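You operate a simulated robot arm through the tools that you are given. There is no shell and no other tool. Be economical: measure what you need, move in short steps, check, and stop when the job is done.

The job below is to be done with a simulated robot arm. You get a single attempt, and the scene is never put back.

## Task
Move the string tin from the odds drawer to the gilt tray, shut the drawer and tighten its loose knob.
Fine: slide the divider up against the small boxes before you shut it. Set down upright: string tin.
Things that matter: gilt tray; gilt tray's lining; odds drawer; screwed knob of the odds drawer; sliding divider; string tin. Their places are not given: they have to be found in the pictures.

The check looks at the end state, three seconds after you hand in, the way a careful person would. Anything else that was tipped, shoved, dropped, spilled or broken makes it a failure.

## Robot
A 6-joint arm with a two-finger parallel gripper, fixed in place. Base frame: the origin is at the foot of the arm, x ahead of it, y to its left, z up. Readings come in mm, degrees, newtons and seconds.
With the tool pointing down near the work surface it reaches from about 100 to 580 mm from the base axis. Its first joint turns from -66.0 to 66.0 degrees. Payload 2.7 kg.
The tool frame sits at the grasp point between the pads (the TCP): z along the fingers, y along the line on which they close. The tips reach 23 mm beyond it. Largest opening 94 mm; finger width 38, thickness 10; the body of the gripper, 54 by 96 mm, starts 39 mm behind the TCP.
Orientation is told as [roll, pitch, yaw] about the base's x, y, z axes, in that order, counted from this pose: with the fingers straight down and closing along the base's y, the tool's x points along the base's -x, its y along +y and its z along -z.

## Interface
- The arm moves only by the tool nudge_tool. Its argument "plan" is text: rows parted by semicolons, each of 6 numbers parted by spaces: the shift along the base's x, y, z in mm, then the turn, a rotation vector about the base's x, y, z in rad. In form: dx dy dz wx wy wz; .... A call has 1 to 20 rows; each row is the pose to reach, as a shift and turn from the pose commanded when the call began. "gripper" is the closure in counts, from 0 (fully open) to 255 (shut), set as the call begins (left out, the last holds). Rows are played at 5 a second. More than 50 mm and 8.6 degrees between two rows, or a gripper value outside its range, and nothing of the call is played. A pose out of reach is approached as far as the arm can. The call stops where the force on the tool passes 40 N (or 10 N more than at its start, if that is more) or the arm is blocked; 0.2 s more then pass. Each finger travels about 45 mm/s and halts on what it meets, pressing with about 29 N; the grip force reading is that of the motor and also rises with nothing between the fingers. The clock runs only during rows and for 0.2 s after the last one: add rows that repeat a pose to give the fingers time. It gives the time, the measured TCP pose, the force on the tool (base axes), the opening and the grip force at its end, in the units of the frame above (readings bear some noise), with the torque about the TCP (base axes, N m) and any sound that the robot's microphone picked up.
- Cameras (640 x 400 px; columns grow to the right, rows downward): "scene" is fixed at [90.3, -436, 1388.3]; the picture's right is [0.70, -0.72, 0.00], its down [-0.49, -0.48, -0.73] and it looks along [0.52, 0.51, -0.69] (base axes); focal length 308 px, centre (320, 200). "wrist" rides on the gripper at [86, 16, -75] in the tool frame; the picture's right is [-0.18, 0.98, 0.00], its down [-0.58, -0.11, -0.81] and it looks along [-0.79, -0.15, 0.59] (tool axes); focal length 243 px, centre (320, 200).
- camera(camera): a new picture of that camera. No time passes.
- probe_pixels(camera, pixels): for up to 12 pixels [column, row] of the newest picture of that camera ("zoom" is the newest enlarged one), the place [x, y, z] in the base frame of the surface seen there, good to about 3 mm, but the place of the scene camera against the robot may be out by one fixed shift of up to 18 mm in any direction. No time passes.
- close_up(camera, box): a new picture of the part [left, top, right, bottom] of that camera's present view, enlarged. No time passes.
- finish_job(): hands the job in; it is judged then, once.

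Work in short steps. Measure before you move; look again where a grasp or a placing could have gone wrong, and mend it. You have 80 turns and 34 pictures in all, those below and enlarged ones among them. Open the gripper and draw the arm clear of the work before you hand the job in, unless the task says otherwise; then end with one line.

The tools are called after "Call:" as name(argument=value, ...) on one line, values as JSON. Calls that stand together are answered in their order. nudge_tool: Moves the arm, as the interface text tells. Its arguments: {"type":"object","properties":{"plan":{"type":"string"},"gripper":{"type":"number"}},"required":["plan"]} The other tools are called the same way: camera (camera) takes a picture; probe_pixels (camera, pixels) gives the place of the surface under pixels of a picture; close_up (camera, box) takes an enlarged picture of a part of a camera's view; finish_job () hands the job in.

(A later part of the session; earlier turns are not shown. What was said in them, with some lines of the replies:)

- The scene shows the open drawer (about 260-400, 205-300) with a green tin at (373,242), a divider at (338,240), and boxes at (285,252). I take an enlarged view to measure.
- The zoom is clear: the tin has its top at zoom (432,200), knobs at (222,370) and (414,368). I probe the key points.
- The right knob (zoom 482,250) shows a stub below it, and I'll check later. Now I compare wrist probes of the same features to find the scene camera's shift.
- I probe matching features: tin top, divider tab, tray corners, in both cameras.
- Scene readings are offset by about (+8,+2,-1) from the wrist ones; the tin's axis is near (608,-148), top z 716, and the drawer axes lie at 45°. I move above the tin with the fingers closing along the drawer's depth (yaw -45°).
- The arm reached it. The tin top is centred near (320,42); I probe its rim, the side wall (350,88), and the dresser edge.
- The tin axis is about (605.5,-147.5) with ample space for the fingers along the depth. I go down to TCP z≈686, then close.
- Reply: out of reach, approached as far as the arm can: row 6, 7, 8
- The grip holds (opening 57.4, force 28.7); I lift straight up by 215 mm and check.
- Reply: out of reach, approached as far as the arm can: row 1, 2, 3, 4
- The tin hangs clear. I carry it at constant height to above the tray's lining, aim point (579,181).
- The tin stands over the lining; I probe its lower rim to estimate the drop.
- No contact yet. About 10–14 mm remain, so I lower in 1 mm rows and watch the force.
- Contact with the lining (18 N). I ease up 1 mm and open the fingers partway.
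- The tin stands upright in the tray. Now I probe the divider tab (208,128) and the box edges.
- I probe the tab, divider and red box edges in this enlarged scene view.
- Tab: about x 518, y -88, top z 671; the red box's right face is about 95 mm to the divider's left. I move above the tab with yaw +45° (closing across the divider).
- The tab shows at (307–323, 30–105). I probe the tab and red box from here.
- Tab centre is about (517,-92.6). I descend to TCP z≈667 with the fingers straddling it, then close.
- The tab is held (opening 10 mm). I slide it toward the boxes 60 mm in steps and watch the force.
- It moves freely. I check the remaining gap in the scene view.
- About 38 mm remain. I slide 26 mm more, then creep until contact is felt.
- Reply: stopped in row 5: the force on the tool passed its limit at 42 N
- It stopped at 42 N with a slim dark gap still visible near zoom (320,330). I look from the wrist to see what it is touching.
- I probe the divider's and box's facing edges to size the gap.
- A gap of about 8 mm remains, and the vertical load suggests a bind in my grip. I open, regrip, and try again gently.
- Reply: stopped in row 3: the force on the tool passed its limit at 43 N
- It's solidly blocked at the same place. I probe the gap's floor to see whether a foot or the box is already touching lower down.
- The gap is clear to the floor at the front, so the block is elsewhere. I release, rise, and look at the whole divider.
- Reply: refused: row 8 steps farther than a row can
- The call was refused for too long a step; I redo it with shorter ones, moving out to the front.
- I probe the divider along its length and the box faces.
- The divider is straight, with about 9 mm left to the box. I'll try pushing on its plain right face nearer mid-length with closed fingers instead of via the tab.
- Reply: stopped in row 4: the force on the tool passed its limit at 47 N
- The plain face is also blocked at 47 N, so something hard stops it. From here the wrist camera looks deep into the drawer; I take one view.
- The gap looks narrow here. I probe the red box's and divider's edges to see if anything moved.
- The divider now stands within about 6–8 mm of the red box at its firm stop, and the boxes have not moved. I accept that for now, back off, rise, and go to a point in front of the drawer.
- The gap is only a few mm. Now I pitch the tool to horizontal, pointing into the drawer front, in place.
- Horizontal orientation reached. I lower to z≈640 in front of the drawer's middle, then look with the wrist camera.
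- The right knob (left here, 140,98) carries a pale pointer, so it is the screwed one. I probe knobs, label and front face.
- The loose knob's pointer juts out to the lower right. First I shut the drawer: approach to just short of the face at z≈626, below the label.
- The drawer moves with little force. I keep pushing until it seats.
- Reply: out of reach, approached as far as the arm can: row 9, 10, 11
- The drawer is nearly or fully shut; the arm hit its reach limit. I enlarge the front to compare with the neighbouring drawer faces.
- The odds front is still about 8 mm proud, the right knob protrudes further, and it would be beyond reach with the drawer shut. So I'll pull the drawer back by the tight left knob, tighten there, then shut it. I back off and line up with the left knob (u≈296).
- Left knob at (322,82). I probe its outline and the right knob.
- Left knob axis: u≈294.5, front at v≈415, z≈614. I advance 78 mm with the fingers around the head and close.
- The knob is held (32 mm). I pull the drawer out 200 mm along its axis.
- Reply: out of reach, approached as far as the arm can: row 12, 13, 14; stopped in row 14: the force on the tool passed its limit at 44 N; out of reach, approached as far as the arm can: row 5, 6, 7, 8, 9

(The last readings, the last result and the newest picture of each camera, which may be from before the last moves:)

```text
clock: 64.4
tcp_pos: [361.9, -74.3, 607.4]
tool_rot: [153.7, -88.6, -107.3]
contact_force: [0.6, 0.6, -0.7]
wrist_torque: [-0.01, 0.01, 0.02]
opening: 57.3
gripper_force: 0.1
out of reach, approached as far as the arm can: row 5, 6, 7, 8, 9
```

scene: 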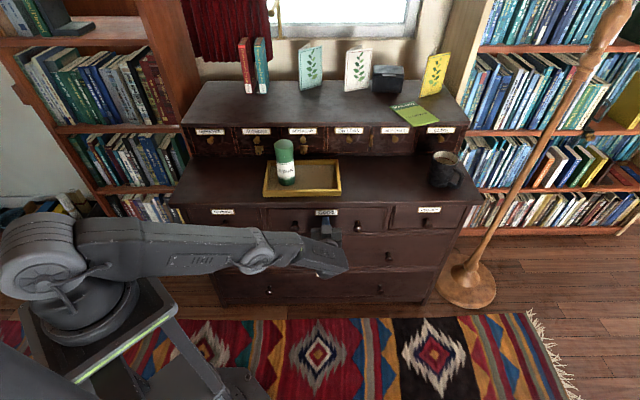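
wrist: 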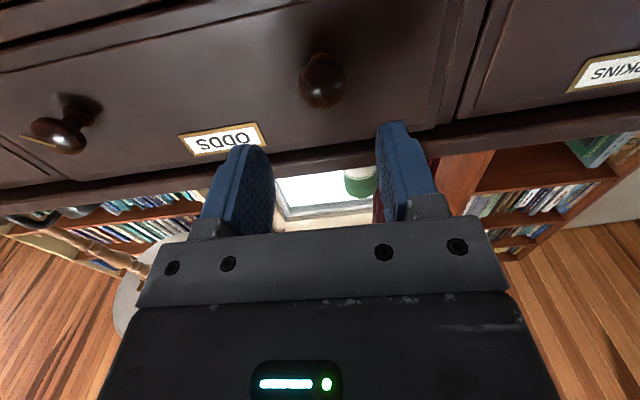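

The arm hit its inner reach limit, but the drawer is now out about 130 mm. I cross over to the front of the right knob and square up the tool, testing reach.

Call:
nudge_tool(plan="0 -30 0 0 0 0; 20 -55 3 -0.005 0.005 -0.008; 40 -75 6 -0.01 0.01 -0.016; 60 -93 9 -0.0156 0.0156 -0.024; 80 -113 10 -0.0156 0.0156 -0.024; 100 -133 10 -0.0156 0.0156 -0.024; 120 -149 10 -0.0156 0.0156 -0.024; 130 -153 10 -0.0156 0.0156 -0.024; 130 -153 10 -0.0156 0.0156 -0.024", gripper=60)

```text
clock: 66.4
tcp_pos: [472.0, -209.3, 634.5]
tool_rot: [90.1, -89.5, -45.2]
contact_force: [0.1, 0.7, -1.0]
wrist_torque: [0.05, 0.01, -0.02]
opening: 71.6
gripper_force: 0.0
out of reach, approached as far as the arm can: row 6, 7, 8, 9
```

The right knob's low outward position is out of reach with a horizontal tool. I'll instead grip it from above like a wrench (tool in the plane across the knob's axis) and swing about its axis. I rise, turn the tool back to vertical, and look.

Call:
nudge_tool(plan="-10 10 40 0 0 0; -15 15 80 0 0 0; -15 15 120 0 0 0; -15 15 150 -0.0925 0.0925 0; -15 15 150 -0.185 0.185 0; -10 15 150 -0.2777 0.2777 0; -5 18 150 -0.3702 0.3702 0; 0 21 150 -0.4628 0.4628 0; 10 24 150 -0.5554 0.5554 0; 20 27 150 -0.648 0.648 0; 30 30 150 -0.7405 0.7405 0; 40 33 150 -0.833 0.833 0; 50 37 150 -0.9256 0.9256 0; 60 41 150 -1.018 1.018 0; 66 44 150 -1.105 1.105 0; 66 44 150 -1.105 1.105 0")

Call:
camera(camera="wrist")

```text
clock: 69.8
tcp_pos: [537.5, -166.7, 783.0]
tool_rot: [0.0, -0.3, 44.5]
contact_force: [-0.1, -0.5, 0.0]
wrist_torque: [-0.01, 0.04, -0.01]
opening: 72.1
gripper_force: 0.0
```

```text
5 pictures are left
```

wrist: 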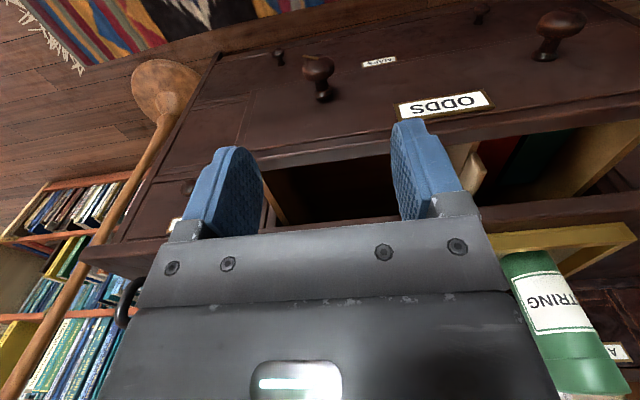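

The right knob is at (318,70). I probe it and the drawer face.

Call:
probe_pixels(camera="wrist", pixels=[[318, 70], [306, 68], [332, 70], [318, 60], [322, 80], [323, 95], [280, 110], [360, 110], [300, 150], [318, 66]])

```text
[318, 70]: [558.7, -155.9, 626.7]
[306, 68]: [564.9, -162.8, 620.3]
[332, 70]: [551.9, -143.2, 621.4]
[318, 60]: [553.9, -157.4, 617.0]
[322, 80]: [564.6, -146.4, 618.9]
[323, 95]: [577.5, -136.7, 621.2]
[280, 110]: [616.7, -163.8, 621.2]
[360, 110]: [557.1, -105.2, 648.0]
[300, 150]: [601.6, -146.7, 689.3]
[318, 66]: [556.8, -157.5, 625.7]
```

Knob head: u≈503, v≈278–297, z≈613, and the drawer face is at v≈320. I tilt the tool 45° leftward about the knob's axis and move to an approach point up-left of it.

Call:
nudge_tool(plan="-4 7 0 -0.0793 -0.0793 0.005; -8 14 0 -0.1587 -0.1587 0.009; -12 21 0 -0.238 -0.238 0.009; -16 28 0 -0.3173 -0.3173 0.009; -20 35 0 -0.3967 -0.3967 0.009; -23 42 0 -0.476 -0.476 0.009; -25.5 48 0 -0.5553 -0.5553 0.009; -25.5 48 -40 -0.5553 -0.5553 0.009; -25.5 48 -80 -0.5553 -0.5553 0.009; -25.5 48 -113 -0.5553 -0.5553 0.009; -25.5 48 -113 -0.5553 -0.5553 0.009")

```text
clock: 72.2
tcp_pos: [514.7, -116.7, 673.8]
tool_rot: [-45.3, -0.7, 45.6]
contact_force: [-9.5, 12.1, 30.2]
wrist_torque: [1.69, -0.2, 0.59]
opening: 72.2
gripper_force: 0.1
out of reach, approached as far as the arm can: row 4, 5
```

I'm touching something: the torque places it at the drawer front's top lip under the gripper body. I lift off at once, back away, and lean the tool 45° forward so its body stays clear of the lip.

Call:
nudge_tool(plan="0 0 12 0 0 0; -8 -8 25 0 0 0; -24 -24 30 0 0 0; -39 -39 30 0 0 0; -39 -39 30 0.0561 -0.0561 0.0793; -39 -39 30 0.1122 -0.1122 0.1587; -37 -41 30 0.1683 -0.1683 0.238; -35 -43 30 0.2244 -0.2244 0.3173; -33 -45 25 0.2805 -0.2805 0.3967; -30 -48 15 0.3366 -0.3366 0.476; -27.5 -51 5 0.3927 -0.3927 0.5553; -27.5 -51 -10 0.3927 -0.3927 0.5553; -27.5 -51 -21 0.3927 -0.3927 0.5553; -27.5 -51 -21 0.3927 -0.3927 0.5553")

Call:
camera(camera="wrist")

```text
clock: 75.2
tcp_pos: [549.7, -41.0, 681.9]
tool_rot: [-50.5, -14.1, 59.3]
contact_force: [0.4, -0.1, -0.9]
wrist_torque: [0.02, -0.02, 0.0]
opening: 71.9
gripper_force: 0.0
out of reach, approached as far as the arm can: row 6, 7, 8, 9, 10, 11, 12, 13, 14
```

```text
4 pictures are left
```

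wrist: 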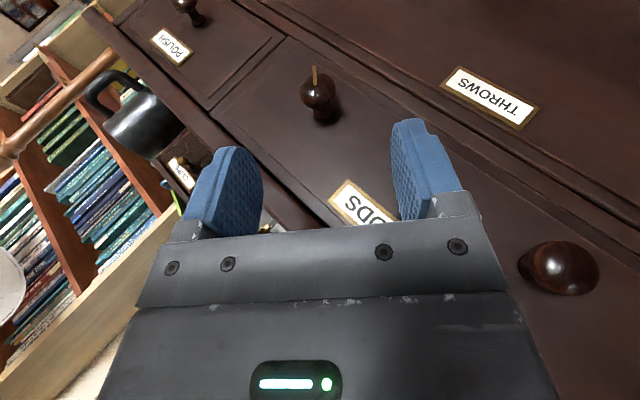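

The arm strayed: the requested orientation was out of reach and it ended at (550,-41,682). I probe where the drawer face and knobs are now.

Call:
probe_pixels(camera="wrist", pixels=[[318, 88], [306, 95], [332, 92], [314, 70], [330, 118], [280, 120], [400, 90], [230, 70], [365, 205], [560, 265], [440, 50], [300, 60]])

```text
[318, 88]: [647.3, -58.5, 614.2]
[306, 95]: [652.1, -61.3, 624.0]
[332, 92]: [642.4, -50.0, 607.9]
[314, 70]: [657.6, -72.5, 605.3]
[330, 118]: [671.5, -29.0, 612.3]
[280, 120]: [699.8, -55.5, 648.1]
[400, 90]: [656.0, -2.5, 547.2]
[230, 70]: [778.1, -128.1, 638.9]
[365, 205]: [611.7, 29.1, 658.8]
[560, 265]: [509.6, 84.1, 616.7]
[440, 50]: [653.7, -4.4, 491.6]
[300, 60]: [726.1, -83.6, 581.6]
```

The drawer is nearly shut again (face v≈455 vs neighbour 460) and the knob is intact. To plan reach, I probe the arm's own links in the last scene picture.

Call:
probe_pixels(camera="scene", pixels=[[40, 245], [90, 245], [150, 240], [200, 240], [262, 245], [310, 255], [335, 262], [325, 228], [90, 300], [60, 275], [15, 245], [130, 300]])

```text
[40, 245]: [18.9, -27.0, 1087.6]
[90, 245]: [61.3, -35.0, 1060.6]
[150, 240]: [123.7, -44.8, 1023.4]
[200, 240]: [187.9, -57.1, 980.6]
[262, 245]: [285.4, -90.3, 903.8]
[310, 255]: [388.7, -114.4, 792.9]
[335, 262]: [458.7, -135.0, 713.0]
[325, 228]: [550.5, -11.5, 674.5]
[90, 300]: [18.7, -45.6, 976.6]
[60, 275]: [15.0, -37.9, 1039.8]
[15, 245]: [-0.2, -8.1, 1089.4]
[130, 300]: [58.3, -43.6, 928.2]
```

I see the cause: tilting first drove the wrist through a singularity. I retract up and back, return to vertical, and will then lean first and tilt afterwards.

Call:
nudge_tool(plan="-18 -22 15 0 0 0; -35 -45 40 0 0 0; -45 -65 70 0 0 0; -50 -80 100 0 0 0; -50 -89 118 0.0446 0.1042 -0.0155; -50 -89 130 0.0891 0.2084 -0.031; -50 -89 140 0.1337 0.3126 -0.0465; -50 -89 140 0.1783 0.4168 -0.062; -50 -89 140 0.2228 0.521 -0.0774; -50 -89 140 0.2674 0.6251 -0.0929; -50 -89 140 0.312 0.7293 -0.1084; -50 -89 140 0.3565 0.8335 -0.1239; -50 -89 140 0.3565 0.8335 -0.1239")

```text
clock: 78.0
tcp_pos: [510.0, -136.5, 826.6]
tool_rot: [-24.8, -7.9, 49.9]
contact_force: [-0.1, 0.0, -1.0]
wrist_torque: [0.01, -0.01, 0.01]
opening: 72.0
gripper_force: 0.0
out of reach, approached as far as the arm can: row 1, 2, 3, 4, 5, 6, 7, 9, 10, 11, 12, 13
```

It lags at 25° of tilt near the singular direction. I continue toward vertical while moving inward and up, which changes the forearm direction.

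Call:
nudge_tool(plan="-15 -10 10 0 0 0; -30 -20 20 0 0 0; -45 -30 30 0 0 0; -60 -40 30 0.03 0.07 -0.01; -75 -50 30 0.06 0.14 -0.02; -90 -60 30 0.09 0.2 -0.03; -105 -65 30 0.12 0.27 -0.04; -120 -70 30 0.155 0.34 -0.05; -135 -75 30 0.19 0.412 -0.055; -135 -75 30 0.19 0.412 -0.055; -135 -75 30 0.19 0.412 -0.055")

```text
clock: 80.4
tcp_pos: [364.3, -203.7, 835.1]
tool_rot: [-5.3, -5.8, 45.9]
contact_force: [-0.3, -0.3, 0.6]
wrist_torque: [-0.02, 0.0, -0.02]
opening: 71.8
gripper_force: 0.1
out of reach, approached as far as the arm can: row 5, 6, 7, 8, 9, 10, 11
```

Nearly vertical now; I finish squaring up.

Call:
nudge_tool(plan="-3 -3 12 0 0.045 -0.005; -6 -6 25 -0.003 0.09 -0.01; -9 -8 38 -0.006 0.137 -0.016; -9 -8 38 -0.006 0.137 -0.016")

```text
clock: 81.4
tcp_pos: [340.3, -202.8, 839.0]
tool_rot: [-2.8, -5.9, 45.2]
contact_force: [-0.3, -0.1, 0.7]
wrist_torque: [0.0, 0.01, -0.05]
opening: 71.6
gripper_force: 0.1
out of reach, approached as far as the arm can: row 1, 2, 3, 4
```

The wrist is on the wrong branch. I unwind by returning to the 45° sideways-tilted pose where it flipped, at a clear height.

Call:
nudge_tool(plan="22 11 -7 -0.074 -0.056 -0.005; 43 21 -14 -0.148 -0.113 -0.01; 65 32 -21 -0.222 -0.169 -0.014; 86 42 -28 -0.296 -0.225 -0.019; 108 53 -35 -0.369 -0.281 -0.024; 129 64 -42 -0.443 -0.338 -0.029; 150 74 -49 -0.517 -0.394 -0.033; 172 85 -56 -0.591 -0.45 -0.038; 172 85 -56 -0.591 -0.45 -0.038; 172 85 -56 -0.591 -0.45 -0.038")

```text
clock: 83.6
tcp_pos: [513.2, -116.6, 783.2]
tool_rot: [-45.1, 0.3, 45.2]
contact_force: [0.2, -0.3, -0.2]
wrist_torque: [-0.02, -0.05, 0.02]
opening: 72.2
gripper_force: 0.0
```

That pose was reached cleanly. Now I reverse the original tilt path straight back to vertical.

Call:
nudge_tool(plan="3 -6 0 0.0793 0.0793 0; 6 -13 0 0.1587 0.1587 0; 9 -20 0 0.238 0.238 0; 13 -27 0 0.3173 0.3173 0; 17 -34 0 0.3967 0.3967 0; 21 -41 0 0.476 0.476 0; 25 -48 0 0.5553 0.5553 0; 25 -48 0 0.5553 0.5553 0; 25 -48 0 0.5553 0.5553 0")

```text
clock: 85.6
tcp_pos: [537.2, -164.1, 782.1]
tool_rot: [0.0, 0.1, 45.3]
contact_force: [0.4, -1.0, 0.6]
wrist_torque: [-0.03, 0.05, 0.01]
opening: 71.9
gripper_force: 0.0
```

Vertical again on the good branch. Now I lean 45° forward about the drawer's width axis in place.

Call:
nudge_tool(plan="0 0 0 0.0925 -0.0925 0; 0 0 0 0.185 -0.185 0; 0 0 0 0.2777 -0.2777 0; 0 0 0 0.3702 -0.3702 0; 0 0 0 0.4628 -0.4628 0; 0 0 0 0.5553 -0.5553 0; 0 0 0 0.5553 -0.5553 0")

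Call:
nudge_tool(plan="0 0 -15 -0.077 -0.077 0; 0 10 -35 -0.154 -0.154 0; 5 22 -55 -0.231 -0.231 0; 12 35 -75 -0.3085 -0.3085 0; 12 35 -75 -0.3085 -0.3085 0")

```text
clock: 87.2
tcp_pos: [535.8, -164.3, 784.5]
tool_rot: [-0.5, -45.0, 45.6]
contact_force: [0.4, -0.4, -0.6]
wrist_torque: [-0.01, 0.01, -0.01]
opening: 71.9
gripper_force: 0.0
```

```text
clock: 88.4
tcp_pos: [550.4, -130.0, 706.6]
tool_rot: [-33.3, -39.5, 68.0]
contact_force: [0.4, -0.2, 0.6]
wrist_torque: [0.03, 0.0, -0.01]
opening: 72.0
gripper_force: 0.0
```

Reached without trouble. I go to the approach point about 90 mm back along the tool axis from the knob, and look.

Call:
nudge_tool(plan="10 13 -9 0 0 0; 20 26 -18 0 0 0; 30 39 -28 0 0 0; 36 49 -36 0 0 0; 36 49 -36 0 0 0")

Call:
camera(camera="wrist")

```text
clock: 89.6
tcp_pos: [585.2, -81.3, 671.4]
tool_rot: [-33.5, -39.5, 68.3]
contact_force: [0.2, 0.0, -0.4]
wrist_torque: [-0.02, 0.01, -0.01]
opening: 72.2
gripper_force: 0.1
```

```text
3 pictures are left
```

wrist: 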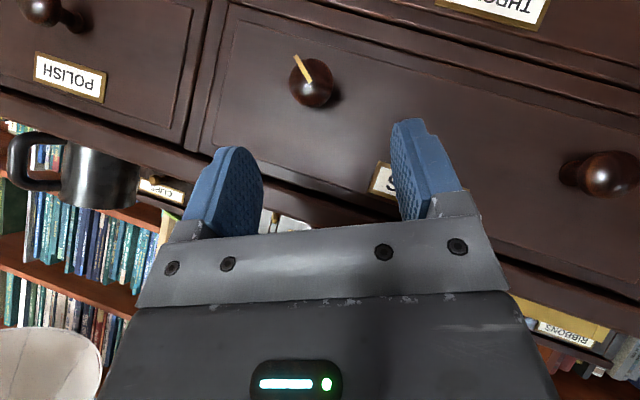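

Call:
probe_pixels(camera="wrist", pixels=[[311, 82], [291, 83], [332, 84], [308, 105], [300, 62], [312, 76], [336, 95], [380, 110], [260, 110], [150, 70], [320, 64], [296, 55]])

```text
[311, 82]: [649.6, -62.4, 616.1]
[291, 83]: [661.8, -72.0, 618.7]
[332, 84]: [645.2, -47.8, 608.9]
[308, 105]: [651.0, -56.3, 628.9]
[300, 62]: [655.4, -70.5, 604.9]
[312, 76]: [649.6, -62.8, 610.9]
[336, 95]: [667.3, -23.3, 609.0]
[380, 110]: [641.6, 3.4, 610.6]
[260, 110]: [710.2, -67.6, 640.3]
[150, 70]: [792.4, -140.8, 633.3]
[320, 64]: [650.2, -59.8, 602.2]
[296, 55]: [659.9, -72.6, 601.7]
```

Knob axis: (u≈502, z≈615), head at v 413–433, pointer about 40° below right. I advance onto it and close gently.

Call:
nudge_tool(plan="14 5 -12 0 0 0; 28 10 -24 0 0 0; 42 15 -35 0 0 0; 54 20 -45 0 0 0; 62 22 -52 0 0 0; 67 24 -56 0 0 0; 67 24 -56 0 0 0")

Call:
nudge_tool(plan="0 0 0 0 0 0; 0 0 0 0 0 0; 0 0 0 0 0 0; 0 0 0 0 0 0; 0 0 0 0 0 0", gripper=220)

```text
clock: 91.2
tcp_pos: [652.6, -56.7, 616.6]
tool_rot: [-33.6, -39.7, 68.1]
contact_force: [-0.2, 0.1, 0.1]
wrist_torque: [-0.02, -0.01, 0.0]
opening: 72.0
gripper_force: 0.0
```

```text
clock: 92.4
tcp_pos: [653.7, -57.7, 618.5]
tool_rot: [-33.9, -39.6, 68.3]
contact_force: [8.5, -8.5, 3.4]
wrist_torque: [-0.11, 0.01, 0.06]
opening: 30.2
gripper_force: 45.2
```

The knob is gripped (30 mm). I pull the drawer out 140 mm with it to gain reach.

Call:
nudge_tool(plan="-3 -3 0 0 0 0; -8 -8 0 0 0 0; -14 -14 0 0 0 0; -21 -21 0 0 0 0; -28 -28 0 0 0 0; -35 -35 0 0 0 0; -42 -42 0 0 0 0; -49 -49 0 0 0 0; -56 -56 0 0 0 0; -63 -63 0 0 0 0; -70 -70 0 0 0 0; -77 -77 0 0 0 0; -84 -84 0 0 0 0; -91 -91 0 0 0 0; -97 -97 0 0 0 0; -100 -100 0 0 0 0; -100 -100 0 0 0 0")

```text
clock: 96.0
tcp_pos: [554.5, -157.5, 617.4]
tool_rot: [-34.0, -39.6, 68.4]
contact_force: [21.8, -18.0, 1.0]
wrist_torque: [0.24, -0.41, 0.13]
opening: 29.6
gripper_force: 45.0
```

The drawer came out; the +u force shows the rail is slightly off 45°, so I shift 2 mm to relax, then turn clockwise 30° about the knob's axis.

Call:
nudge_tool(plan="1.5 -1.5 0 0 0 0; 1.5 -1.5 0 0.091 0.093 0; 1.5 -1.5 0 0.181 0.186 0; 1.5 -1.5 0 0.272 0.28 0; 1.5 -1.5 0 0.363 0.373 0; 1.5 -1.5 0 0.363 0.373 0")

```text
clock: 97.4
tcp_pos: [555.2, -159.4, 618.9]
tool_rot: [6.2, -44.4, 40.9]
contact_force: [13.4, -9.9, 11.9]
wrist_torque: [0.34, -0.42, -0.18]
opening: 29.8
gripper_force: 45.3
```

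It turns with low torque. I continue another 20°.

Call:
nudge_tool(plan="0 0 0 0.091 0.093 0; 0 0 0 0.181 0.186 0; 0 0 0 0.243 0.25 0; 0 0 0 0.243 0.25 0")

```text
clock: 98.0
tcp_pos: [554.5, -162.7, 618.8]
tool_rot: [21.4, -42.1, 29.5]
contact_force: [3.4, -6.9, -6.6]
wrist_torque: [0.14, -0.17, 0.22]
opening: 29.9
gripper_force: 45.1
out of reach, approached as far as the arm can: row 2
stopped in row 2: the force on the tool passed its limit at 61 N (the readings are from after the stop); the commanded pose is now the measured one
```

It stopped at a force limit coinciding with the reach edge. I release, swing back 65° with the fingers open around the knob, for a fresh stroke.

Call:
nudge_tool(plan="0 0 0 0 0 0; 0 0 0 0 0 0; 0 0 0 0 0 0; 0 0 0 0 0 0; 0.5 1 -1 -0.0976 -0.1004 0; 1 2 -1.5 -0.1952 -0.2008 0; 1 2.5 -1.5 -0.2927 -0.3011 0; 1 2.5 -1.5 -0.39 -0.4015 0; 1 2.5 -1.5 -0.488 -0.502 0; 1 2.5 -1.5 -0.5855 -0.6023 0; 1 2.5 -1.5 -0.683 -0.7027 0; 1 2.5 -1.5 -0.79 -0.813 0; 1 2.5 -1.5 -0.79 -0.813 0", gripper=60)

Call:
close_up(camera="wrist", box=[200, 0, 440, 150])

```text
refused: row 12 steps farther than a row can; nothing moved
```

```text
2.67 times, centred on (320, 75) of wrist
```

zoom: 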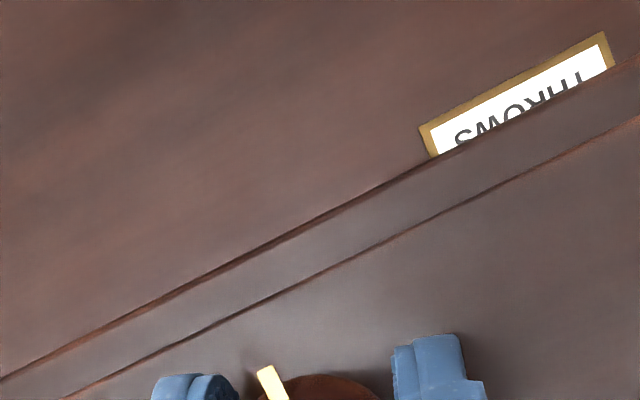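

The call was refused (one step too large), but the view shows the pointer at zoom (268,380). I probe it and redo the release and back-swing.

Call:
probe_pixels(camera="zoom", pixels=[[264, 369], [272, 384], [282, 397], [330, 380], [330, 395], [300, 385], [370, 392], [200, 390], [430, 380], [150, 300], [500, 300]])

Call:
nudge_tool(plan="0 0 0 0 0 0; 0 0 0 0 0 0; 0 0 0 0 0 0; 0 0 0 0 0 0; 0.5 1 -1 -0.0976 -0.1004 0; 1 2 -1.5 -0.1952 -0.2008 0; 1 2.5 -1.5 -0.2927 -0.3011 0; 1 2.5 -1.5 -0.39 -0.4015 0; 1 2.5 -1.5 -0.488 -0.502 0; 1 2.5 -1.5 -0.5855 -0.6023 0; 1 2.5 -1.5 -0.683 -0.7027 0; 1 2.5 -1.5 -0.78 -0.802 0; 1 2.5 -1.5 -0.78 -0.802 0", gripper=60)

```text
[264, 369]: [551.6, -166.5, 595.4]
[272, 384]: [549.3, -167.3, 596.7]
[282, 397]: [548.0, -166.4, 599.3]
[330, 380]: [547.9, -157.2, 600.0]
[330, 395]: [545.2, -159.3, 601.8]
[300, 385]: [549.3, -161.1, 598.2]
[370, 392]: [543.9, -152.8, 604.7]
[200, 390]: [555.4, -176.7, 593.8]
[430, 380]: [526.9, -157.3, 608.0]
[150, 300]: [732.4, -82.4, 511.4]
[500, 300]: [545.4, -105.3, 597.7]
```

```text
clock: 100.8
tcp_pos: [622.0, -194.2, 593.1]
tool_rot: [-58.4, -28.6, 81.5]
contact_force: [0.8, -3.6, 2.3]
wrist_torque: [0.22, 0.12, 0.13]
opening: 72.2
gripper_force: 0.1
out of reach, approached as far as the arm can: row 10, 11, 12, 13
```

The deep back-swing exceeded the wrist's inner limit and drifted outward. I reverse it to the known good tilt of about 25°.

Call:
nudge_tool(plan="-16 8 6 0.07 0.072 0; -33 17 12 0.14 0.144 0; -50 26 18 0.21 0.216 0; -66 34 24 0.279 0.288 0; -66 34 24 0.279 0.288 0")

Call:
camera(camera="scene")

```text
clock: 102.0
tcp_pos: [557.7, -156.1, 614.4]
tool_rot: [-33.7, -39.9, 67.5]
contact_force: [0.3, 0.3, -0.2]
wrist_torque: [0.02, -0.04, -0.02]
opening: 71.9
gripper_force: 0.1
out of reach, approached as far as the arm can: row 1, 2
```

```text
1 pictures are left
```

scene: 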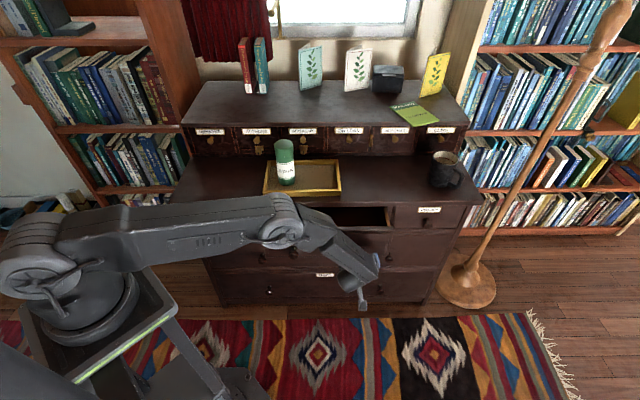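

One picture remains, but probes on this one are free. I probe the drawer's top lip and right knob region.

Call:
probe_pixels(camera="scene", pixels=[[375, 228], [375, 232], [375, 238], [389, 256], [388, 252], [390, 262], [293, 252], [360, 215], [384, 222], [380, 262], [392, 270], [389, 248]])

```text
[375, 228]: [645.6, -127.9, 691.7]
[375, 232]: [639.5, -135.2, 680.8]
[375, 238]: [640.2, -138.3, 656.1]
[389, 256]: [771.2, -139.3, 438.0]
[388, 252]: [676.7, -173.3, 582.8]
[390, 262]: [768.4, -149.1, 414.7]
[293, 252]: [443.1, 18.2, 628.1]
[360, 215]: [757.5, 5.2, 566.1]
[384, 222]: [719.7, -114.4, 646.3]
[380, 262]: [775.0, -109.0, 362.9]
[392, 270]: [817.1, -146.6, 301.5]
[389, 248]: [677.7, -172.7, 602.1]
```

The drawer face is now at v≈349, so the knob centre is near v≈313; the pointer had moved from -40° to about -81°, so it is turning. I advance, regrip, pull back 30 mm and turn again in one go.

Call:
nudge_tool(plan="6 6 1 0 0 0; 13 13 2 0 0 0; 19.5 20 2.5 0 0 0; 19.5 20 2.5 0 0 0")

Call:
nudge_tool(plan="0 0 0 0 0 0; 0 0 0 0 0 0; 0 0 0 0 0 0; 0 0 0 0 0 0; 0 0 0 0 0 0; -5 -5.2 0 0 0 0; -12 -12.4 0 0 0 0; -19 -19.6 0 0 0 0; -23 -23.7 0 0 0 0; -23 -23.7 0 0 0 0", gripper=220)

Call:
nudge_tool(plan="0 0 0 0.091 0.093 0; 0 0 0 0.181 0.186 0; 0 0 0 0.272 0.28 0; 0 0 0 0.363 0.373 0; 0 0 0 0.363 0.373 0")

```text
clock: 103.0
tcp_pos: [575.4, -136.2, 616.4]
tool_rot: [-33.8, -39.8, 67.6]
contact_force: [-0.3, 0.2, 0.0]
wrist_torque: [0.0, 0.02, -0.01]
opening: 71.7
gripper_force: 0.2
```

```text
clock: 105.2
tcp_pos: [551.2, -159.7, 618.3]
tool_rot: [-33.6, -40.0, 67.6]
contact_force: [-7.3, 10.1, -3.1]
wrist_torque: [0.49, -0.48, 0.62]
opening: 30.8
gripper_force: 45.8
```

```text
clock: 106.4
tcp_pos: [553.8, -161.6, 618.4]
tool_rot: [6.4, -44.1, 40.0]
contact_force: [-6.7, 10.3, 2.8]
wrist_torque: [0.21, -0.15, 0.19]
opening: 30.6
gripper_force: 45.0
```

It turned another 30° at low torque, so it isn't tight yet. Next cycle: release, swing back 30°, regrip, turn 30°.

Call:
nudge_tool(plan="0 0 0 0 0 0; 0 0 0 0 0 0; 0 0 0 0 0 0; 0 0 0 0 0 0; -1 1 -1 -0.091 -0.093 0; -1 1 -1 -0.181 -0.186 0; -1 1 -1 -0.272 -0.28 0; -1 1 -1 -0.363 -0.373 0; -1 1 -1 -0.363 -0.373 0", gripper=60)

Call:
nudge_tool(plan="0 0 0 0 0 0; 0 0 0 0 0 0; 0 0 0 0 0 0; 0 0 0 0 0 0; 0 0 0 0 0 0; 0 0 0 0.091 0.093 0; 0 0 0 0.181 0.186 0; 0 0 0 0.272 0.28 0; 0 0 0 0.363 0.373 0; 0 0 0 0.363 0.373 0", gripper=220)

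```text
clock: 108.4
tcp_pos: [552.6, -160.4, 617.5]
tool_rot: [-34.0, -40.0, 67.5]
contact_force: [0.6, -0.5, 0.5]
wrist_torque: [-0.02, 0.0, 0.04]
opening: 71.7
gripper_force: 0.1
```

```text
clock: 110.6
tcp_pos: [552.5, -161.8, 615.9]
tool_rot: [6.1, -44.2, 39.9]
contact_force: [14.2, -11.4, -1.2]
wrist_torque: [-0.05, 0.01, 0.15]
opening: 29.9
gripper_force: 45.6
```

Still free (about 100° so far). Another cycle.

Call:
nudge_tool(plan="0 0 0 0 0 0; 0 0 0 0 0 0; 0 0 0 0 0 0; 0 0 0 0 0 0; 1 -1 1 -0.091 -0.093 0; 1 -1 1 -0.181 -0.186 0; 1 -1 1 -0.272 -0.28 0; 1 -1 1 -0.363 -0.373 0; 1 -1 1 -0.363 -0.373 0", gripper=60)

Call:
nudge_tool(plan="0 0 0 0 0 0; 0 0 0 0 0 0; 0 0 0 0 0 0; 0 0 0 0 0 0; 0 0 0 0 0 0; 0 0 0 0.091 0.093 0; 0 0 0 0.181 0.186 0; 0 0 0 0.272 0.28 0; 0 0 0 0.363 0.373 0; 0 0 0 0.363 0.373 0", gripper=220)

```text
clock: 112.6
tcp_pos: [552.5, -161.5, 617.7]
tool_rot: [-33.9, -39.9, 67.5]
contact_force: [-0.3, -0.9, -0.1]
wrist_torque: [0.0, -0.04, -0.05]
opening: 71.5
gripper_force: 0.1
```

```text
clock: 114.8
tcp_pos: [554.0, -161.4, 616.7]
tool_rot: [6.2, -44.2, 40.1]
contact_force: [4.2, -2.1, -6.6]
wrist_torque: [0.14, -0.12, 0.25]
opening: 29.7
gripper_force: 45.5
```

Low torque again (about 130°). Another cycle.

Call:
nudge_tool(plan="0 0 0 0 0 0; 0 0 0 0 0 0; 0 0 0 0 0 0; 0 0 0 0 0 0; 0 0 0 -0.091 -0.093 0; 0 0 0 -0.181 -0.186 0; 0 0 0 -0.272 -0.28 0; 0 0 0 -0.363 -0.373 0; 0 0 0 -0.363 -0.373 0", gripper=60)

Call:
nudge_tool(plan="0 0 0 0 0 0; 0 0 0 0 0 0; 0 0 0 0 0 0; 0 0 0 0 0 0; 0 0 0 0 0 0; 0 0 0 0.091 0.093 0; 0 0 0 0.181 0.186 0; 0 0 0 0.272 0.28 0; 0 0 0 0.363 0.373 0; 0 0 0 0.363 0.373 0", gripper=220)

```text
clock: 116.8
tcp_pos: [552.0, -161.1, 618.5]
tool_rot: [-34.0, -39.9, 67.5]
contact_force: [0.6, 0.7, -0.2]
wrist_torque: [-0.02, 0.0, -0.02]
opening: 72.2
gripper_force: 0.0
```

```text
clock: 119.0
tcp_pos: [552.7, -161.2, 617.4]
tool_rot: [6.3, -44.1, 39.9]
contact_force: [4.1, -1.6, -7.4]
wrist_torque: [-0.01, -0.02, 0.24]
opening: 30.3
gripper_force: 45.5
```

About 160° turned, still free and no sound. I run two more cycles, watching torque in each.

Call:
nudge_tool(plan="0 0 0 0 0 0; 0 0 0 0 0 0; 0 0 0 0 0 0; 0 0 0 0 0 0; 0 0 0 -0.091 -0.093 0; 0 0 0 -0.181 -0.186 0; 0 0 0 -0.272 -0.28 0; 0 0 0 -0.363 -0.373 0; 0 0 0 -0.363 -0.373 0", gripper=60)

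Call:
nudge_tool(plan="0 0 0 0 0 0; 0 0 0 0 0 0; 0 0 0 0 0 0; 0 0 0 0 0 0; 0 0 0 0 0 0; 0 0 0 0.091 0.093 0; 0 0 0 0.181 0.186 0; 0 0 0 0.272 0.28 0; 0 0 0 0.363 0.373 0; 0 0 0 0.363 0.373 0", gripper=220)

Call:
nudge_tool(plan="0 0 0 0 0 0; 0 0 0 0 0 0; 0 0 0 0 0 0; 0 0 0 0 0 0; 0 0 0 -0.091 -0.093 0; 0 0 0 -0.181 -0.186 0; 0 0 0 -0.272 -0.28 0; 0 0 0 -0.363 -0.373 0; 0 0 0 -0.363 -0.373 0", gripper=60)

Call:
nudge_tool(plan="0 0 0 0 0 0; 0 0 0 0 0 0; 0 0 0 0 0 0; 0 0 0 0 0 0; 0 0 0 0 0 0; 0 0 0 0.091 0.093 0; 0 0 0 0.181 0.186 0; 0 0 0 0.272 0.28 0; 0 0 0 0.363 0.373 0; 0 0 0 0.363 0.373 0", gripper=220)

```text
clock: 121.0
tcp_pos: [552.4, -162.3, 617.2]
tool_rot: [-33.9, -39.8, 67.6]
contact_force: [0.9, -0.7, 0.4]
wrist_torque: [0.02, -0.01, -0.02]
opening: 71.6
gripper_force: 0.1
```

```text
clock: 123.2
tcp_pos: [552.6, -162.1, 616.2]
tool_rot: [6.3, -44.1, 40.0]
contact_force: [-1.4, 3.2, -7.0]
wrist_torque: [0.09, -0.06, 0.21]
opening: 30.8
gripper_force: 44.8
```

```text
clock: 125.2
tcp_pos: [552.6, -162.1, 617.9]
tool_rot: [-33.9, -39.9, 67.5]
contact_force: [0.6, 0.1, -0.7]
wrist_torque: [0.04, 0.02, -0.04]
opening: 72.0
gripper_force: 0.1
```

```text
clock: 127.4
tcp_pos: [552.9, -161.9, 617.3]
tool_rot: [6.3, -44.1, 40.0]
contact_force: [4.7, -2.4, -9.8]
wrist_torque: [0.02, -0.08, 0.31]
opening: 31.2
gripper_force: 45.1
```

About 220° now, still low torque. Two more cycles.

Call:
nudge_tool(plan="0 0 0 0 0 0; 0 0 0 0 0 0; 0 0 0 0 0 0; 0 0 0 0 0 0; 0 0 0 -0.091 -0.093 0; 0 0 0 -0.181 -0.186 0; 0 0 0 -0.272 -0.28 0; 0 0 0 -0.363 -0.373 0; 0 0 0 -0.363 -0.373 0", gripper=60)

Call:
nudge_tool(plan="0 0 0 0 0 0; 0 0 0 0 0 0; 0 0 0 0 0 0; 0 0 0 0 0 0; 0 0 0 0 0 0; 0 0 0 0.091 0.093 0; 0 0 0 0.181 0.186 0; 0 0 0 0.272 0.28 0; 0 0 0 0.363 0.373 0; 0 0 0 0.363 0.373 0", gripper=220)

Call:
nudge_tool(plan="0 0 0 0 0 0; 0 0 0 0 0 0; 0 0 0 0 0 0; 0 0 0 0 0 0; 0 0 0 -0.091 -0.093 0; 0 0 0 -0.181 -0.186 0; 0 0 0 -0.272 -0.28 0; 0 0 0 -0.363 -0.373 0; 0 0 0 -0.363 -0.373 0", gripper=60)

Call:
nudge_tool(plan="0 0 0 0 0 0; 0 0 0 0 0 0; 0 0 0 0 0 0; 0 0 0 0 0 0; 0 0 0 0 0 0; 0 0 0 0.091 0.093 0; 0 0 0 0.181 0.186 0; 0 0 0 0.272 0.28 0; 0 0 0 0.363 0.373 0; 0 0 0 0.363 0.373 0", gripper=220)

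```text
clock: 129.4
tcp_pos: [552.5, -161.2, 617.3]
tool_rot: [-34.0, -40.0, 67.5]
contact_force: [-0.1, -0.4, 0.3]
wrist_torque: [-0.01, -0.02, 0.03]
opening: 71.8
gripper_force: 0.1
```

```text
clock: 131.6
tcp_pos: [553.5, -160.9, 617.5]
tool_rot: [6.4, -44.1, 40.0]
contact_force: [1.8, 1.7, -10.0]
wrist_torque: [-0.09, 0.1, 0.35]
opening: 30.5
gripper_force: 45.1
```

```text
clock: 133.6
tcp_pos: [553.0, -160.7, 618.0]
tool_rot: [-33.9, -39.9, 67.5]
contact_force: [0.3, -0.5, -0.5]
wrist_torque: [0.01, 0.0, -0.04]
opening: 72.1
gripper_force: 0.1
```

```text
clock: 135.8
tcp_pos: [552.1, -162.0, 616.9]
tool_rot: [6.3, -44.1, 40.0]
contact_force: [7.1, -4.4, -13.3]
wrist_torque: [0.03, -0.06, 0.25]
opening: 29.5
gripper_force: 45.0
```

About 280° with no resistance yet. Three more cycles.

Call:
nudge_tool(plan="0 0 0 0 0 0; 0 0 0 0 0 0; 0 0 0 0 0 0; 0 0 0 0 0 0; 0 0 0 -0.091 -0.093 0; 0 0 0 -0.181 -0.186 0; 0 0 0 -0.272 -0.28 0; 0 0 0 -0.363 -0.373 0; 0 0 0 -0.363 -0.373 0", gripper=60)

Call:
nudge_tool(plan="0 0 0 0 0 0; 0 0 0 0 0 0; 0 0 0 0 0 0; 0 0 0 0 0 0; 0 0 0 0 0 0; 0 0 0 0.091 0.093 0; 0 0 0 0.181 0.186 0; 0 0 0 0.272 0.28 0; 0 0 0 0.363 0.373 0; 0 0 0 0.363 0.373 0", gripper=220)

Call:
nudge_tool(plan="0 0 0 0 0 0; 0 0 0 0 0 0; 0 0 0 0 0 0; 0 0 0 0 0 0; 0 0 0 -0.091 -0.093 0; 0 0 0 -0.181 -0.186 0; 0 0 0 -0.272 -0.28 0; 0 0 0 -0.363 -0.373 0; 0 0 0 -0.363 -0.373 0", gripper=60)

Call:
nudge_tool(plan="0 0 0 0 0 0; 0 0 0 0 0 0; 0 0 0 0 0 0; 0 0 0 0 0 0; 0 0 0 0 0 0; 0 0 0 0.091 0.093 0; 0 0 0 0.181 0.186 0; 0 0 0 0.272 0.28 0; 0 0 0 0.363 0.373 0; 0 0 0 0.363 0.373 0", gripper=220)

Call:
nudge_tool(plan="0 0 0 0 0 0; 0 0 0 0 0 0; 0 0 0 0 0 0; 0 0 0 0 0 0; 0 0 0 -0.091 -0.093 0; 0 0 0 -0.181 -0.186 0; 0 0 0 -0.272 -0.28 0; 0 0 0 -0.363 -0.373 0; 0 0 0 -0.363 -0.373 0", gripper=60)

Call:
nudge_tool(plan="0 0 0 0 0 0; 0 0 0 0 0 0; 0 0 0 0 0 0; 0 0 0 0 0 0; 0 0 0 0 0 0; 0 0 0 0.091 0.093 0; 0 0 0 0.181 0.186 0; 0 0 0 0.272 0.28 0; 0 0 0 0.363 0.373 0; 0 0 0 0.363 0.373 0", gripper=220)

```text
clock: 137.8
tcp_pos: [553.3, -160.8, 617.2]
tool_rot: [-33.9, -39.8, 67.4]
contact_force: [-1.0, -0.5, 0.5]
wrist_torque: [-0.03, -0.06, 0.01]
opening: 71.8
gripper_force: 0.1
```

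```text
clock: 140.0
tcp_pos: [552.7, -162.3, 617.0]
tool_rot: [6.3, -44.2, 40.0]
contact_force: [6.3, -3.8, -12.4]
wrist_torque: [-0.07, 0.01, 0.24]
opening: 29.9
gripper_force: 44.6
```

```text
clock: 142.0
tcp_pos: [553.0, -161.1, 618.2]
tool_rot: [-33.8, -39.9, 67.6]
contact_force: [-0.5, 0.4, 0.9]
wrist_torque: [0.03, 0.01, -0.03]
opening: 72.3
gripper_force: 0.2
```

```text
clock: 144.2
tcp_pos: [552.7, -162.2, 617.6]
tool_rot: [6.3, -44.2, 40.1]
contact_force: [-0.2, 1.9, 1.5]
wrist_torque: [-0.34, -0.02, 0.46]
opening: 30.8
gripper_force: 45.2
```

```text
clock: 146.2
tcp_pos: [552.6, -161.7, 618.1]
tool_rot: [-33.8, -39.9, 67.5]
contact_force: [-0.1, -0.5, 0.3]
wrist_torque: [0.0, -0.01, -0.01]
opening: 71.7
gripper_force: 0.1
```

```text
clock: 148.4
tcp_pos: [552.3, -161.7, 617.3]
tool_rot: [6.3, -44.4, 40.1]
contact_force: [0.4, 2.6, -1.1]
wrist_torque: [-0.25, -0.05, 0.39]
opening: 31.2
gripper_force: 45.0
```

The last two strokes show a resisting torque of about -0.25 N m about the knob's axis, absent before: it is seating. One more cycle confirms.

Call:
nudge_tool(plan="0 0 0 0 0 0; 0 0 0 0 0 0; 0 0 0 0 0 0; 0 0 0 0 0 0; 0 0 0 -0.091 -0.093 0; 0 0 0 -0.181 -0.186 0; 0 0 0 -0.272 -0.28 0; 0 0 0 -0.363 -0.373 0; 0 0 0 -0.363 -0.373 0", gripper=60)

Call:
nudge_tool(plan="0 0 0 0 0 0; 0 0 0 0 0 0; 0 0 0 0 0 0; 0 0 0 0 0 0; 0 0 0 0 0 0; 0 0 0 0.091 0.093 0; 0 0 0 0.181 0.186 0; 0 0 0 0.181 0.186 0", gripper=250)

Call:
nudge_tool(plan="0 0 0 0.091 0.093 0; 0 0 0 0.181 0.186 0; 0 0 0 0.181 0.186 0")

```text
clock: 150.4
tcp_pos: [552.2, -161.8, 617.3]
tool_rot: [-33.8, -39.9, 67.5]
contact_force: [0.3, -0.7, -0.3]
wrist_torque: [-0.01, 0.0, 0.0]
opening: 71.9
gripper_force: 0.1
```

```text
clock: 152.2
tcp_pos: [553.1, -160.3, 616.3]
tool_rot: [-14.4, -43.8, 54.7]
contact_force: [-5.7, 5.3, -4.8]
wrist_torque: [-0.58, -0.27, 0.47]
opening: 30.3
gripper_force: 44.7
```

```text
clock: 153.0
tcp_pos: [553.2, -160.4, 617.1]
tool_rot: [6.2, -44.2, 40.1]
contact_force: [-4.1, 3.6, -3.2]
wrist_torque: [-0.13, -0.19, 0.32]
opening: 30.5
gripper_force: 45.2
```

The torque peaked at about 0.6 N m and then the pads slipped: the knob is tight. I release, back off along the tool axis, close the fingers, and move in front of the drawer's middle.

Call:
nudge_tool(plan="0 0 0 0 0 0; 0 0 0 0 0 0; 0 0 0 0 0 0; 0 0 0 0 0 0; -10 -12 16 0 0 0; -21 -24 32 0 0 0; -32 -36 48 0 0 0; -45 -46 63 0 0 0; -45 -46 63 0 0 0", gripper=60)

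Call:
nudge_tool(plan="-15 15 0 -0.03 -0.03 0; -35 35 0 -0.061 -0.063 0; -55 55 -10 -0.061 -0.063 0; -75 75 -30 -0.061 -0.063 0; -75 75 -47 -0.061 -0.063 0; -75 75 -47 -0.061 -0.063 0", gripper=255)

```text
clock: 155.0
tcp_pos: [508.3, -208.0, 682.1]
tool_rot: [6.3, -44.3, 40.1]
contact_force: [-0.5, 0.1, 0.0]
wrist_torque: [0.02, 0.02, 0.02]
opening: 71.9
gripper_force: 0.1
```

```text
clock: 156.4
tcp_pos: [432.1, -134.1, 633.1]
tool_rot: [-0.7, -44.6, 45.0]
contact_force: [-0.3, -0.5, 0.2]
wrist_torque: [-0.01, -0.01, 0.04]
opening: 0.0
gripper_force: 29.2
```

I push the drawer in along its rail, first quickly, then slowly until it seats.

Call:
nudge_tool(plan="10.5 10.8 0 0 0 0; 20.9 21.5 0 0 0 0; 31.4 32.3 0 0 0 0; 41.8 43 0 0 0 0; 46 47.3 0 0 0 0; 48.8 50.2 0 0 0 0; 52.3 53.8 0 0 0 0; 56.5 58.1 0 0 0 0; 61.3 63.1 0 0 0 0; 66.9 68.8 0 0 0 0; 72.5 74.6 0 0 0 0; 78.1 80.3 0 0 0 0; 83.6 86 0 0 0 0; 89.2 91.8 0 0 0 0; 94.8 97.5 0 0 0 0; 100.4 103.2 0 0 0 0; 105.9 109 0 0 0 0; 111.5 114.7 0 0 0 0; 115.7 119 0 0 0 0; 118.5 121.9 0 0 0 0")

Call:
nudge_tool(plan="2.1 2.2 0 0 0 0; 4.2 4.3 0 0 0 0; 6.3 6.5 0 0 0 0; 8.4 8.6 0 0 0 0; 10.5 10.8 0 0 0 0; 12.5 12.9 0 0 0 0; 14.6 15.1 0 0 0 0; 16.7 17.2 0 0 0 0; 18.8 19.4 0 0 0 0; 20.9 21.5 0 0 0 0; 23 23.7 0 0 0 0; 25.1 25.8 0 0 0 0; 27.2 28 0 0 0 0; 29.3 30.1 0 0 0 0; 31.4 32.3 0 0 0 0; 33.5 34.4 0 0 0 0; 35.5 36.6 0 0 0 0; 37.6 38.7 0 0 0 0; 39.7 40.9 0 0 0 0; 41.8 43 0 0 0 0")

```text
clock: 160.6
tcp_pos: [550.8, -10.2, 632.8]
tool_rot: [-0.7, -44.6, 45.1]
contact_force: [-1.9, -1.0, 1.4]
wrist_torque: [0.03, 0.02, 0.03]
opening: 0.0
gripper_force: 29.2
```

```text
clock: 164.6
tcp_pos: [587.4, 25.0, 630.2]
tool_rot: [-0.6, -44.1, 44.6]
contact_force: [-2.4, -3.1, 1.2]
wrist_torque: [0.05, 0.0, 0.01]
opening: 0.0
gripper_force: 29.4
stopped in row 19: the force on the tool passed its limit at 49 N (the readings are from after the stop); the commanded pose is now the measured one
5 turns are left
```

It stopped at 49 N with the contact at v≈462, level with the neighbours: the drawer is shut. I back away and up with the gripper opening, and take the last picture.

Call:
nudge_tool(plan="-10 -10 0 0 0 0; -30 -30 0 0 0 0; -55 -55 10 0 0 0; -80 -80 30 0 0 0; -105 -105 55 0 0 0; -125 -125 85 0 0 0; -140 -140 120 0 0 0; -150 -150 155 0 0 0; -155 -170 190 0 0 0; -160 -195 215 0 0 0; -160 -195 215 0 0 0", gripper=0)

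Call:
close_up(camera="scene", box=[190, 130, 470, 300])

```text
clock: 167.0
tcp_pos: [429.3, -168.7, 844.9]
tool_rot: [-0.6, -44.2, 44.8]
contact_force: [0.0, -0.3, 0.3]
wrist_torque: [0.0, 0.02, 0.02]
opening: 94.1
gripper_force: 0.1
```

```text
2.29 times, centred on (330, 215) of scene
4 turns are left
```

zoom: 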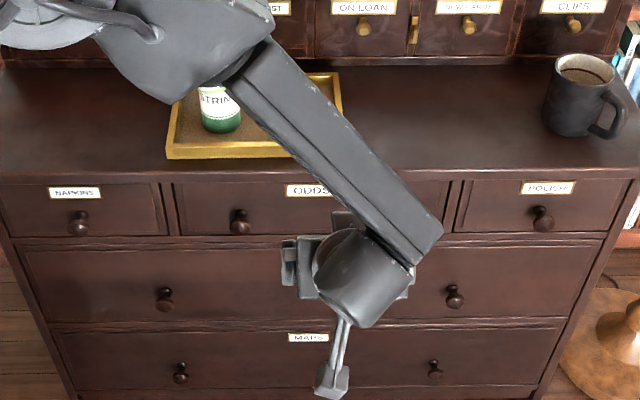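

The picture shows the tin upright in the tray and the odds front in line with its neighbours. One probe confirms the faces are flush.

Call:
probe_pixels(camera="zoom", pixels=[[205, 205], [270, 200], [425, 200], [110, 205], [500, 205], [280, 215], [20, 205], [590, 205]])

```text
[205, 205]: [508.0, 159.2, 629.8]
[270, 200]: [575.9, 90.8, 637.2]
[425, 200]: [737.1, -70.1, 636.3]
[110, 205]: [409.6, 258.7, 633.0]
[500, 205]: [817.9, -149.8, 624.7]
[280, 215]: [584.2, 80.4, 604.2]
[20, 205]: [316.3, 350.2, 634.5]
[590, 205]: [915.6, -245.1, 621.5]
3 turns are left
```

The depths agree (x+y of about 667 for the odds drawer and 668 for both neighbours), so the drawer is shut flush. The arm is clear with the gripper open, and I hand in.

Call:
finish_job()

```text
The job is handed in.
```

The string tin is upright in the gilt tray, the odds drawer is shut flush and its knob is tight, but the divider stopped about 6–8 mm short of the red box. It would not move past that point at over 40 N, and I didn't look at it again after the later drawer moves, including two when the arm strayed and pushed the drawer in.
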